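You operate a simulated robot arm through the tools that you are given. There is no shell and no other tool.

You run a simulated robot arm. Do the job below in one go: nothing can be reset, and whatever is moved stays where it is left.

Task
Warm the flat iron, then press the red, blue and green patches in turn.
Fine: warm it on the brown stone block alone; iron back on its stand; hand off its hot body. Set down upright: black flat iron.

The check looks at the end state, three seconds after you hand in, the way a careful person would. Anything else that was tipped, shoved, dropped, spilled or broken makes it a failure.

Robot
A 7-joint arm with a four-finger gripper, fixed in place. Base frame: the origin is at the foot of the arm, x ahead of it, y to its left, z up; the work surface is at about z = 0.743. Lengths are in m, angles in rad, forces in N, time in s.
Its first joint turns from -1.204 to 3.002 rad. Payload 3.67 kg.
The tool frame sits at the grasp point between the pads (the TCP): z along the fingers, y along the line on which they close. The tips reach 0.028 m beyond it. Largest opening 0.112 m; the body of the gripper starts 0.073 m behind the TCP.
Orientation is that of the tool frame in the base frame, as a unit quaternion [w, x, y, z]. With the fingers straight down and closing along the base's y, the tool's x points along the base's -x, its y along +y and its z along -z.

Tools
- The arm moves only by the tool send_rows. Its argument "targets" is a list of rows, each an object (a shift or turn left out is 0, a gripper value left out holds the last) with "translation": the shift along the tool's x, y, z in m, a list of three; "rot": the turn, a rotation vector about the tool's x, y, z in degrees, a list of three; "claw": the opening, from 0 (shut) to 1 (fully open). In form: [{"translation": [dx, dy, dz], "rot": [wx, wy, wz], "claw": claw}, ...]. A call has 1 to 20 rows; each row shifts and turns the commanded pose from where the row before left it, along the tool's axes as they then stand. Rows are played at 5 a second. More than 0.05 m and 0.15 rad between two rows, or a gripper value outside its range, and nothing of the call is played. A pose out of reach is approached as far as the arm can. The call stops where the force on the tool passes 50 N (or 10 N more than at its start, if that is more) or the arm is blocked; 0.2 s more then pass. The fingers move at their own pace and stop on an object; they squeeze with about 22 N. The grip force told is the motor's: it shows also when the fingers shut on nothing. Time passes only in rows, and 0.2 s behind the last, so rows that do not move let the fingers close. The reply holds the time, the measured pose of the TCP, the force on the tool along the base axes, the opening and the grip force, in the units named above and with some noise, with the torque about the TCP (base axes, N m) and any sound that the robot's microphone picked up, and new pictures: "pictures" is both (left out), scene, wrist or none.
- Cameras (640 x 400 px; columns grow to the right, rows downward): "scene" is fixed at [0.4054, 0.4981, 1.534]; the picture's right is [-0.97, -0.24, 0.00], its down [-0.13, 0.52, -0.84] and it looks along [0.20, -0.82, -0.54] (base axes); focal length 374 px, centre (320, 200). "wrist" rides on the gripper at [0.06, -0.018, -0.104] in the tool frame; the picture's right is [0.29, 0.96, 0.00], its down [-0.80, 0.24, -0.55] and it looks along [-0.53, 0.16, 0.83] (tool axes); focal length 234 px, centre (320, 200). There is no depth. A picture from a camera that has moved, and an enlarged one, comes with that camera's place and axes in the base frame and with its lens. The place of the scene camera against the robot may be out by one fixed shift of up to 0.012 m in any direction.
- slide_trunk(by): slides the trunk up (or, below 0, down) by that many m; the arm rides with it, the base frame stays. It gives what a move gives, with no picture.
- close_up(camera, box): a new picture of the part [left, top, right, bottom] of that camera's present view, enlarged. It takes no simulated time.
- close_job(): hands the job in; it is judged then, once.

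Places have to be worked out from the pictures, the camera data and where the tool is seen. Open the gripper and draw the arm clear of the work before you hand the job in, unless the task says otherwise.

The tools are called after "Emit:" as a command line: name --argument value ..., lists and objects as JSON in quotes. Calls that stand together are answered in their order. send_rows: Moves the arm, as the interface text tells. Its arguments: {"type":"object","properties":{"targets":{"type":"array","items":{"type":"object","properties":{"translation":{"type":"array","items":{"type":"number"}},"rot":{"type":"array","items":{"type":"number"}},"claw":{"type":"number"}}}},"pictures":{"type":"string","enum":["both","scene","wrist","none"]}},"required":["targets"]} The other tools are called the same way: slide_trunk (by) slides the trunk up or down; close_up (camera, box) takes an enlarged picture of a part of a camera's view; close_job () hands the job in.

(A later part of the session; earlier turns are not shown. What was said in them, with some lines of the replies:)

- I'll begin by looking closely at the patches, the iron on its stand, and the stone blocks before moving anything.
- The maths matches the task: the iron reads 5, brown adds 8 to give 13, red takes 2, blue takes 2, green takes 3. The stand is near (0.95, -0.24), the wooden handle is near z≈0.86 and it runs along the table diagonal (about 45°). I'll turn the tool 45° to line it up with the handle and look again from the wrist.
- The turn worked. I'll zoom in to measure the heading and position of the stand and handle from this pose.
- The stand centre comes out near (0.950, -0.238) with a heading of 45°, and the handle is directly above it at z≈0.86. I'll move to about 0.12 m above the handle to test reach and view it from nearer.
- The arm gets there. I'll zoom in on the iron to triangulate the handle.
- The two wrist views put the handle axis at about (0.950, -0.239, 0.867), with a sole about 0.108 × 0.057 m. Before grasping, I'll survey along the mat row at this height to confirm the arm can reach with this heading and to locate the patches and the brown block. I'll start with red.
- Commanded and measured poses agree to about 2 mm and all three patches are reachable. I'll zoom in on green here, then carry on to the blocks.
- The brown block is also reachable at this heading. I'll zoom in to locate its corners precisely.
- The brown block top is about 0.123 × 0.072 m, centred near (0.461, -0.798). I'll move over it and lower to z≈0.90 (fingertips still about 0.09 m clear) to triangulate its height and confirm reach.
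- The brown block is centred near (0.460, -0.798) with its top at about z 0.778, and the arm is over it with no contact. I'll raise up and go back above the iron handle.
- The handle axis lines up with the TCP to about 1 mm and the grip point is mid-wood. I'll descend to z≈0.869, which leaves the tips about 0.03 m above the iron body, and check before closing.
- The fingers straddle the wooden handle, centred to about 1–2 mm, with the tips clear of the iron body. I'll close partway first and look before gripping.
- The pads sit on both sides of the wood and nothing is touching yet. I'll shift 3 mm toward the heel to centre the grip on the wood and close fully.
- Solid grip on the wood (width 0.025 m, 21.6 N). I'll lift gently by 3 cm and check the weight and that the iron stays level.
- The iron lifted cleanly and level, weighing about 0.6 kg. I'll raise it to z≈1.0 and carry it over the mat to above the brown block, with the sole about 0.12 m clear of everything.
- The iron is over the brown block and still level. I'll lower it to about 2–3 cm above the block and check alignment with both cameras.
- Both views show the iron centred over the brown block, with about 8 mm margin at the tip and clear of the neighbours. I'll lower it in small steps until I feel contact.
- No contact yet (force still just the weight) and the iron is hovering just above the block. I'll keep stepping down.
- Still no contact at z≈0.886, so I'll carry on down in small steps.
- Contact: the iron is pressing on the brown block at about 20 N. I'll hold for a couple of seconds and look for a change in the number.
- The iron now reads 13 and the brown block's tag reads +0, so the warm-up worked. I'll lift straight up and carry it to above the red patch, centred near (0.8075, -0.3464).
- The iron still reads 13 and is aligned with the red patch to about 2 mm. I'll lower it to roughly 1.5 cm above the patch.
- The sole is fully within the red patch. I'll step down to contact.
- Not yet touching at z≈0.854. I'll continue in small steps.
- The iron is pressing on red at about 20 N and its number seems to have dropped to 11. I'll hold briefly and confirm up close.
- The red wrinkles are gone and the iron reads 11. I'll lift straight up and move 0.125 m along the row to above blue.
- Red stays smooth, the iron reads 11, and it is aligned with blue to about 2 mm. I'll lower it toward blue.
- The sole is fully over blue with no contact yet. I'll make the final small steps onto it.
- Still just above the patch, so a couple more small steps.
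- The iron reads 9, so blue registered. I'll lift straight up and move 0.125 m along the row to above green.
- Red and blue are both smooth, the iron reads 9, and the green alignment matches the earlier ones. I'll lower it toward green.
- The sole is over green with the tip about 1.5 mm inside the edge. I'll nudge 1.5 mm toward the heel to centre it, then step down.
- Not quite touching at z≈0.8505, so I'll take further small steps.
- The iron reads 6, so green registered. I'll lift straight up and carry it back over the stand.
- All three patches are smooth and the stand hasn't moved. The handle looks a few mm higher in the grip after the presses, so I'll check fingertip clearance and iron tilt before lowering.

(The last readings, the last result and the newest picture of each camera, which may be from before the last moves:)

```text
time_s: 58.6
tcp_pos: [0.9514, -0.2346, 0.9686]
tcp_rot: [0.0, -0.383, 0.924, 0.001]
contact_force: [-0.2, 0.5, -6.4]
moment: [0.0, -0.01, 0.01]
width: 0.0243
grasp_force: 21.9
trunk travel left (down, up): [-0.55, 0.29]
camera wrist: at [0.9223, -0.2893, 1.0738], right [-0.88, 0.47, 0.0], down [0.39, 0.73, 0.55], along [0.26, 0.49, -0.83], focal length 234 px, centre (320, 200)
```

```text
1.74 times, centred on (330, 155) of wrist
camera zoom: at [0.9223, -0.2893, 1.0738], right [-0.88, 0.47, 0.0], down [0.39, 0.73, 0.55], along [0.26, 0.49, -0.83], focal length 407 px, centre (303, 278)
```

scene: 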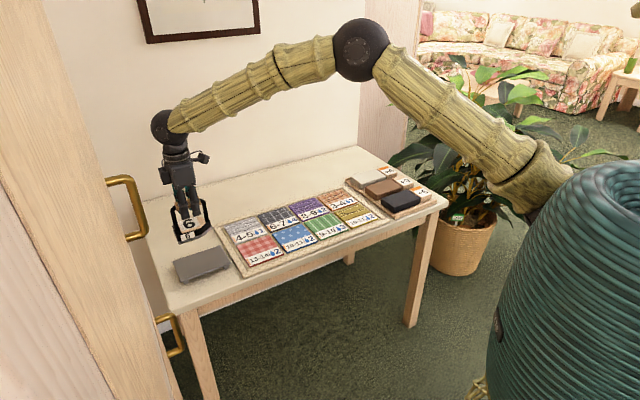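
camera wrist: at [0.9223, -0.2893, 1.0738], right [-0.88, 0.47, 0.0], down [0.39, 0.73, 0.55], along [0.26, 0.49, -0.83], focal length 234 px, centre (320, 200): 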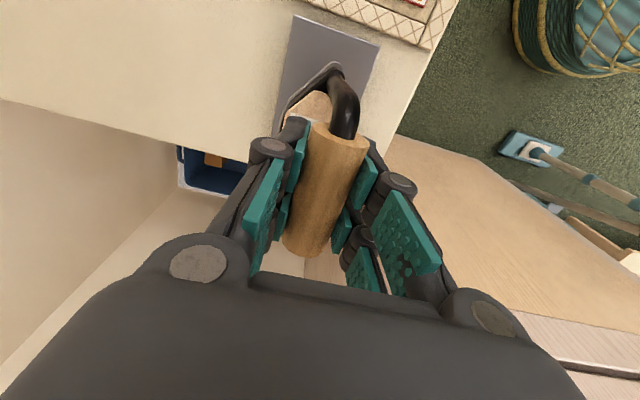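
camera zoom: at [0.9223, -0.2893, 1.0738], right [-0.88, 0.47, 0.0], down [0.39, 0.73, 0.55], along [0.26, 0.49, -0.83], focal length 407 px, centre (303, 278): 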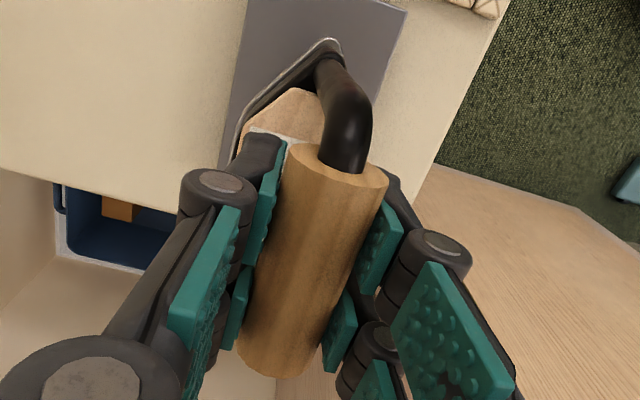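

The fingertips are still about 25 mm above the iron's body, and the iron sits level and centred over the stand. I'll lower it to about 1 cm above the stand plate.

Emit:
send_rows --targets '[{"translation": [0, 0, 0.02]}, {"translation": [0, 0, 0.03]}, {"translation": [0, 0, 0.025]}, {"translation": [0, 0, 0.013]}, {}]'

Emit:
close_up --camera "scene" --box '[150, 190, 250, 290]'

Emit:
close_up --camera "wrist" --box '[200, 0, 480, 210]'

```text
time_s: 59.8
tcp_pos: [0.9513, -0.2365, 0.8812]
tcp_rot: [0.0, -0.383, 0.924, 0.0]
contact_force: [0.5, 0.2, -5.1]
moment: [-0.02, 0.02, -0.01]
width: 0.024
grasp_force: 21.7
trunk travel left (down, up): [-0.55, 0.29]
camera wrist: at [0.9232, -0.2918, 0.9851], right [-0.88, 0.47, 0.0], down [0.39, 0.73, 0.55], along [0.26, 0.49, -0.83], focal length 234 px, centre (320, 200)
```

scene: 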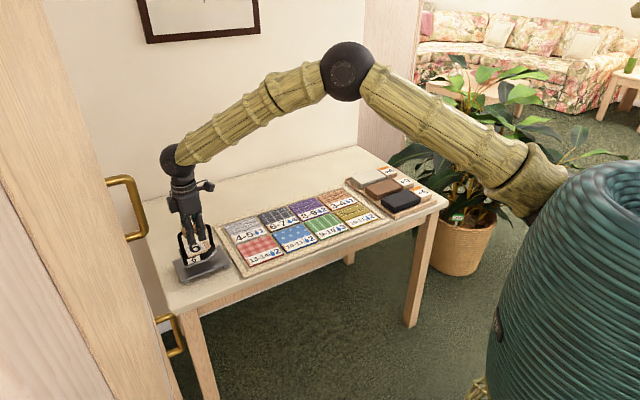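
wrist: 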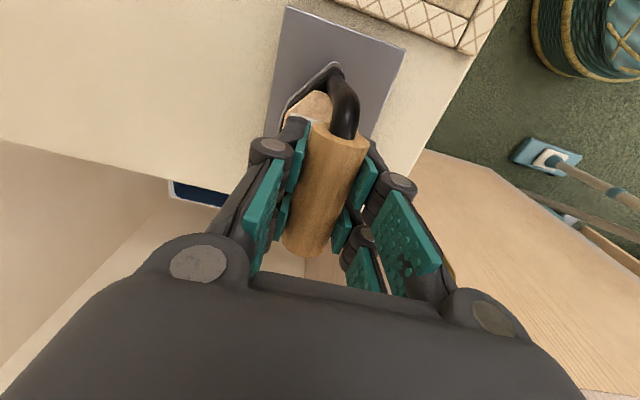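

```text
4.00 times, centred on (200, 240) of scene
camera zoom: at [0.4054, 0.4981, 1.534], right [-0.97, -0.24, 0.0], down [-0.13, 0.52, -0.84], along [0.2, -0.82, -0.54], focal length 1494 px, centre (800, 40)
```

zoom: 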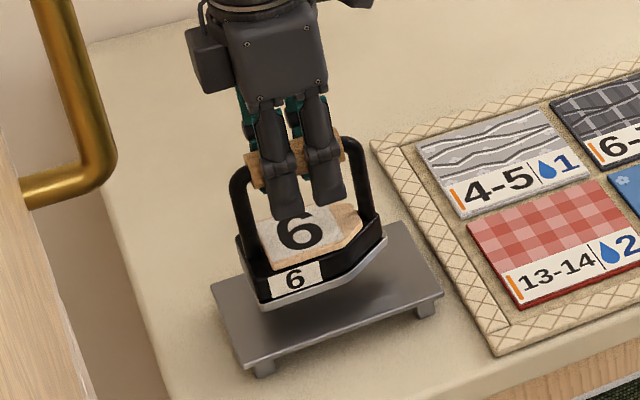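

```text
1.90 times, centred on (340, 105) of wrist
camera zoom: at [0.9232, -0.2918, 0.9851], right [-0.88, 0.47, 0.0], down [0.39, 0.73, 0.55], along [0.26, 0.49, -0.83], focal length 446 px, centre (282, 381)
```

zoom: 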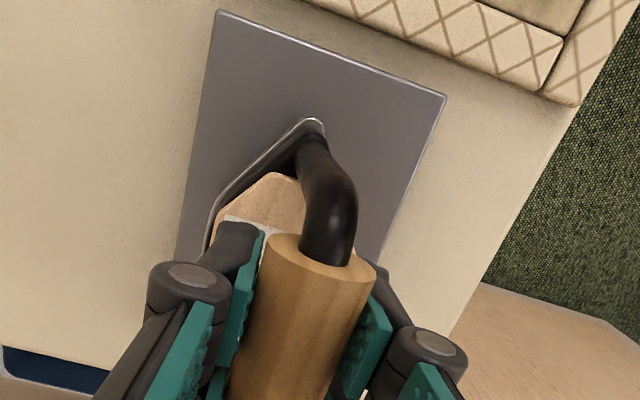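

The iron is centred over the stand plate and about 1.5 cm above it. I'll step down to contact.

Emit:
send_rows --targets '[{"translation": [0, 0, 0.004]}, {"translation": [0, 0, 0.003]}, {}]' --pictures "none"

Emit:
send_rows --targets '[{"translation": [0, 0, 0.0025]}, {}]' --pictures "none"

Emit:
send_rows --targets '[{"translation": [0, 0, 0.002]}, {}]' --pictures "none"

```text
time_s: 60.6
tcp_pos: [0.9526, -0.2364, 0.873]
tcp_rot: [0.0, -0.383, 0.924, 0.001]
contact_force: [0.7, 0.2, -6.1]
moment: [-0.02, 0.02, -0.01]
width: 0.0244
grasp_force: 21.7
trunk travel left (down, up): [-0.55, 0.29]
```

```text
time_s: 61.2
tcp_pos: [0.9524, -0.2359, 0.8702]
tcp_rot: [0.0, -0.383, 0.924, 0.0]
contact_force: [-0.6, -0.2, -5.6]
moment: [-0.02, 0.03, 0.03]
width: 0.0246
grasp_force: 22.0
trunk travel left (down, up): [-0.55, 0.29]
```

```text
time_s: 61.8
tcp_pos: [0.9519, -0.2364, 0.8684]
tcp_rot: [0.0, -0.383, 0.924, 0.0]
contact_force: [-0.3, 0.3, -4.9]
moment: [-0.01, 0.04, -0.03]
width: 0.0244
grasp_force: 22.0
trunk travel left (down, up): [-0.55, 0.29]
```

No contact yet at z≈0.868, which fits the handle having slid a few mm. I'll continue gently.

Emit:
send_rows --targets '[{"translation": [0, 0, 0.0015]}, {}]' --pictures "none"

Emit:
send_rows --targets '[{"translation": [0, 0, 0.0015]}, {}]' --pictures "none"

Emit:
send_rows --targets '[{"translation": [0, 0, 0.001]}, {}]' --pictures "none"

```text
time_s: 62.4
tcp_pos: [0.953, -0.235, 0.8669]
tcp_rot: [-0.001, -0.383, 0.924, 0.0]
contact_force: [-0.3, -0.4, -7.0]
moment: [-0.02, 0.03, 0.02]
width: 0.0244
grasp_force: 21.9
trunk travel left (down, up): [-0.55, 0.29]
```

```text
time_s: 63.0
tcp_pos: [0.9534, -0.2372, 0.866]
tcp_rot: [-0.001, -0.383, 0.924, 0.001]
contact_force: [-1.0, 0.1, -6.0]
moment: [0.02, 0.01, 0.02]
width: 0.0242
grasp_force: 21.7
trunk travel left (down, up): [-0.55, 0.29]
```

```text
time_s: 63.6
tcp_pos: [0.9529, -0.2345, 0.8644]
tcp_rot: [-0.001, -0.383, 0.924, 0.001]
contact_force: [0.1, -0.5, -6.7]
moment: [-0.02, 0.05, 0.01]
width: 0.0241
grasp_force: 22.3
trunk travel left (down, up): [-0.55, 0.29]
```

Still just the iron's weight at z≈0.864. I'll look at the gap before going further.

Emit:
close_up --camera "scene" --box '[160, 210, 240, 290]'

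Emit:
send_rows --targets '[{"translation": [0, 0, 0.0015]}, {}]' --pictures "none"

```text
5.00 times, centred on (200, 250) of scene
camera zoom: at [0.4054, 0.4981, 1.534], right [-0.97, -0.24, 0.0], down [-0.13, 0.52, -0.84], along [0.2, -0.82, -0.54], focal length 1867 px, centre (920, -50)
```

zoom: 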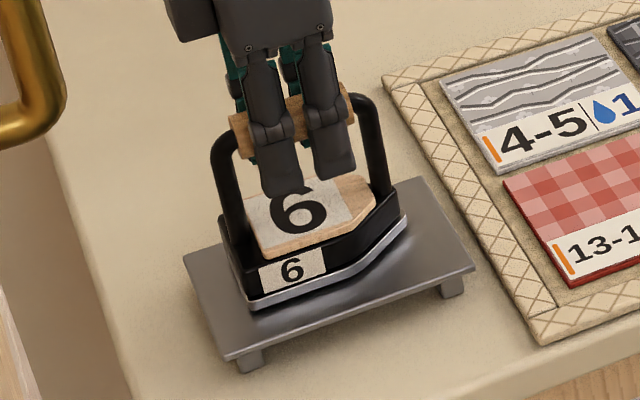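

```text
time_s: 64.2
tcp_pos: [0.9537, -0.2353, 0.8616]
tcp_rot: [0.0, -0.383, 0.924, 0.001]
contact_force: [-0.3, -0.2, -7.2]
moment: [0.0, 0.02, 0.01]
width: 0.0245
grasp_force: 21.9
trunk travel left (down, up): [-0.55, 0.29]
```

The iron is a couple of millimetres above the plate. I'll keep going with small steps.

Emit:
send_rows --targets '[{"translation": [0, 0, 0.0015]}, {}]' --pictures "none"

Emit:
send_rows --targets '[{"translation": [0, 0, 0.001]}, {}]' --pictures "none"

```text
time_s: 64.8
tcp_pos: [0.9529, -0.237, 0.862]
tcp_rot: [-0.001, -0.384, 0.923, 0.001]
contact_force: [0.2, 0.6, -1.6]
moment: [0.21, -0.1, -0.01]
width: 0.0244
grasp_force: 22.3
trunk travel left (down, up): [-0.55, 0.29]
```

```text
time_s: 65.4
tcp_pos: [0.9529, -0.2357, 0.8611]
tcp_rot: [0.001, -0.382, 0.924, 0.001]
contact_force: [2.8, -0.5, 4.6]
moment: [0.09, -0.04, -0.03]
width: 0.0247
grasp_force: 22.0
trunk travel left (down, up): [-0.55, 0.29]
```

The iron is resting on its stand with light pressure. I'll open the gripper enough to release the handle and check it sits flat.

Emit:
send_rows --targets '[{"claw": 0.26}, {"claw": 0.35}, {"claw": 0.5}, {"claw": 0.6}, {}, {}]'

Emit:
close_up --camera "scene" --box '[160, 210, 240, 290]'

Emit:
close_up --camera "wrist" --box '[200, 0, 480, 210]'

```text
time_s: 66.8
tcp_pos: [0.9526, -0.236, 0.8612]
tcp_rot: [0.0, -0.382, 0.924, 0.0]
contact_force: [-0.2, 0.6, -0.2]
moment: [0.01, -0.03, -0.01]
width: 0.067
grasp_force: 0.2
trunk travel left (down, up): [-0.55, 0.29]
camera wrist: at [0.9231, -0.2917, 0.9651], right [-0.88, 0.47, 0.0], down [0.39, 0.73, 0.55], along [0.26, 0.49, -0.83], focal length 234 px, centre (320, 200)
```

scene: 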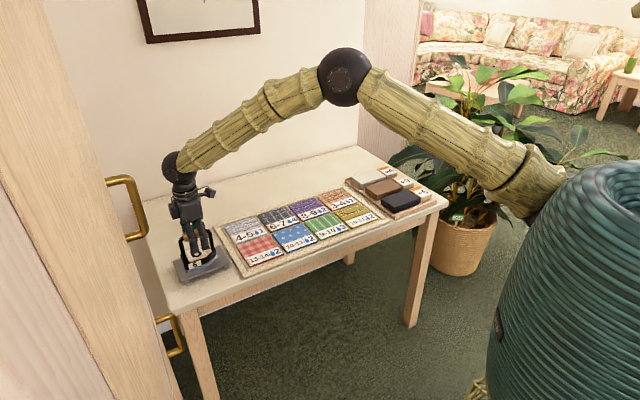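
wrist: 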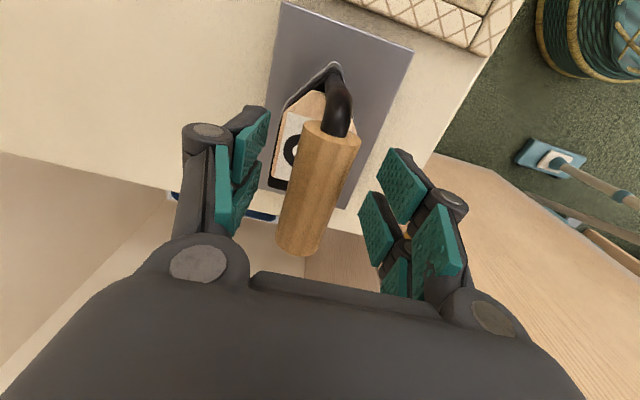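

```text
5.00 times, centred on (200, 250) of scene
camera zoom: at [0.4054, 0.4981, 1.534], right [-0.97, -0.24, 0.0], down [-0.13, 0.52, -0.84], along [0.2, -0.82, -0.54], focal length 1867 px, centre (920, -50)
```

zoom: 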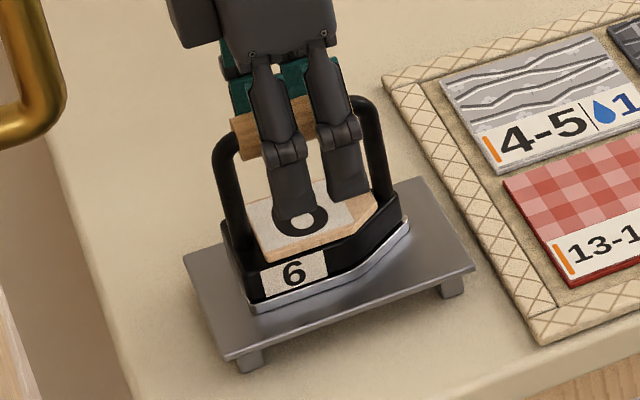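

```text
1.90 times, centred on (340, 105) of wrist
camera zoom: at [0.9231, -0.2917, 0.9651], right [-0.88, 0.47, 0.0], down [0.39, 0.73, 0.55], along [0.26, 0.49, -0.83], focal length 446 px, centre (282, 381)
```

zoom: 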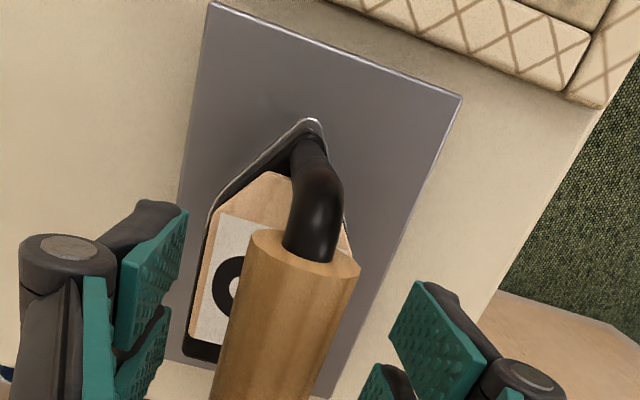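

The iron sits flat and upright on the stand and the fingers are clear of the handle. I'll open fully and lift straight up, then draw back.

Emit:
send_rows --targets '[{"claw": 0.8}, {"translation": [0, 0, -0.015]}, {"translation": [0, 0, -0.025]}, {"translation": [0, 0, -0.035]}, {"translation": [0, 0, -0.04]}, {"translation": [0, 0, -0.045]}, {"translation": [0, 0, -0.045]}, {"translation": [0.04, 0, -0.03], "claw": 1}, {"translation": [0.045, 0, 0]}, {"translation": [0.045, 0, 0]}, {"translation": [0.03, 0, 0]}, {}]'

Emit:
close_up --camera "scene" --box '[150, 190, 350, 290]'

Emit:
close_up --camera "scene" --box '[160, 210, 240, 290]'

Emit:
close_up --camera "scene" --box '[330, 150, 450, 230]'

```text
time_s: 69.4
tcp_pos: [0.8431, -0.347, 1.0952]
tcp_rot: [0.0, -0.383, 0.924, 0.0]
contact_force: [-0.2, 0.6, -0.4]
moment: [0.01, 0.03, 0.04]
width: 0.1122
grasp_force: 0.1
trunk travel left (down, up): [-0.55, 0.29]
camera wrist: at [0.813, -0.4023, 1.1988], right [-0.88, 0.47, 0.0], down [0.39, 0.73, 0.55], along [0.26, 0.49, -0.83], focal length 234 px, centre (320, 200)
```

scene: 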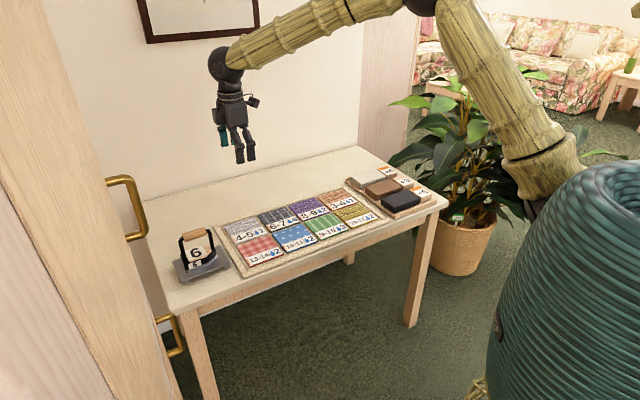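
wrist: 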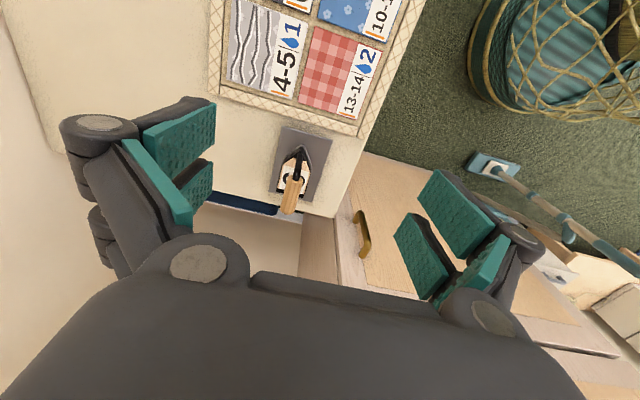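

```text
3.20 times, centred on (250, 240) of scene
camera zoom: at [0.4054, 0.4981, 1.534], right [-0.97, -0.24, 0.0], down [-0.13, 0.52, -0.84], along [0.2, -0.82, -0.54], focal length 1195 px, centre (544, 72)
```

zoom: 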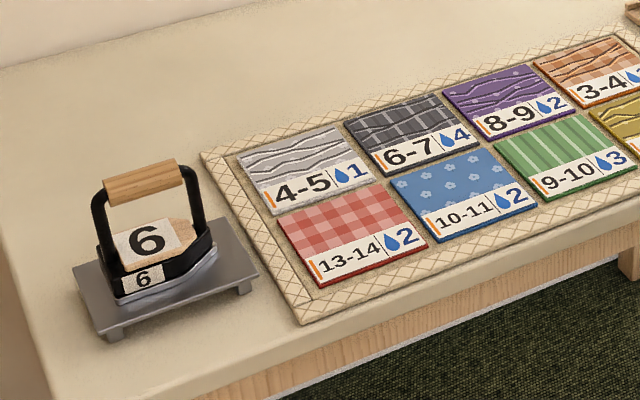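

```text
5.00 times, centred on (200, 250) of scene
camera zoom: at [0.4054, 0.4981, 1.534], right [-0.97, -0.24, 0.0], down [-0.13, 0.52, -0.84], along [0.2, -0.82, -0.54], focal length 1867 px, centre (920, -50)
```

zoom: 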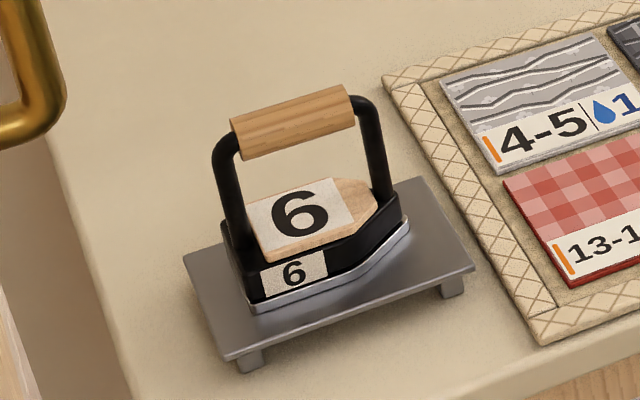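

```text
5.00 times, centred on (390, 190) of scene
camera zoom: at [0.4054, 0.4981, 1.534], right [-0.97, -0.24, 0.0], down [-0.13, 0.52, -0.84], along [0.2, -0.82, -0.54], focal length 1867 px, centre (-30, 250)
```

zoom: 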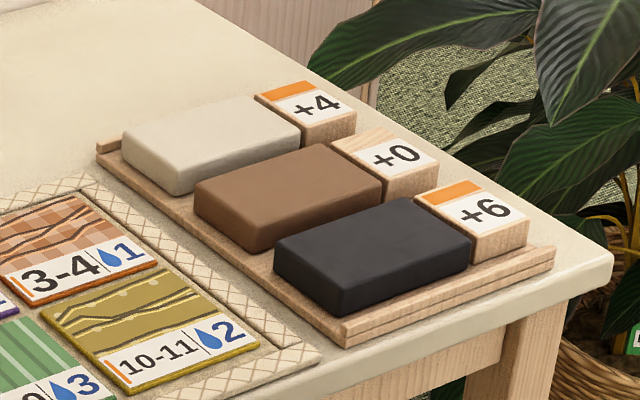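

The end state checks out: the iron is upright on its stand reading 6, and red, blue and green are smooth. Only the brown block is spent (+0), nothing else has moved, and the gripper is open and clear. I'm handing the job in.

Emit:
close_job

```text
The job is handed in.
```

The job is done and handed in. I warmed the iron on the brown block only, then pressed the red, blue and green patches in that order.

- **Heat:** the iron's number went from 5 to 13 on the brown block, then 11 after red, 9 after blue and 6 after green. Each patch was pressed within its marked range.
- **Patches:** red, blue and green are all smooth, and the other five patches look untouched.
- **Iron:** it is back on its stand, flat and upright. I held it only by the wooden handle. The handle slid up a few millimetres in the grip during the presses, but the fingertips stayed about 25 mm above the body.
- **Everything else:** the stone blocks and stand show no sign of having moved in the final pictures. The gripper is open and clear of the table.
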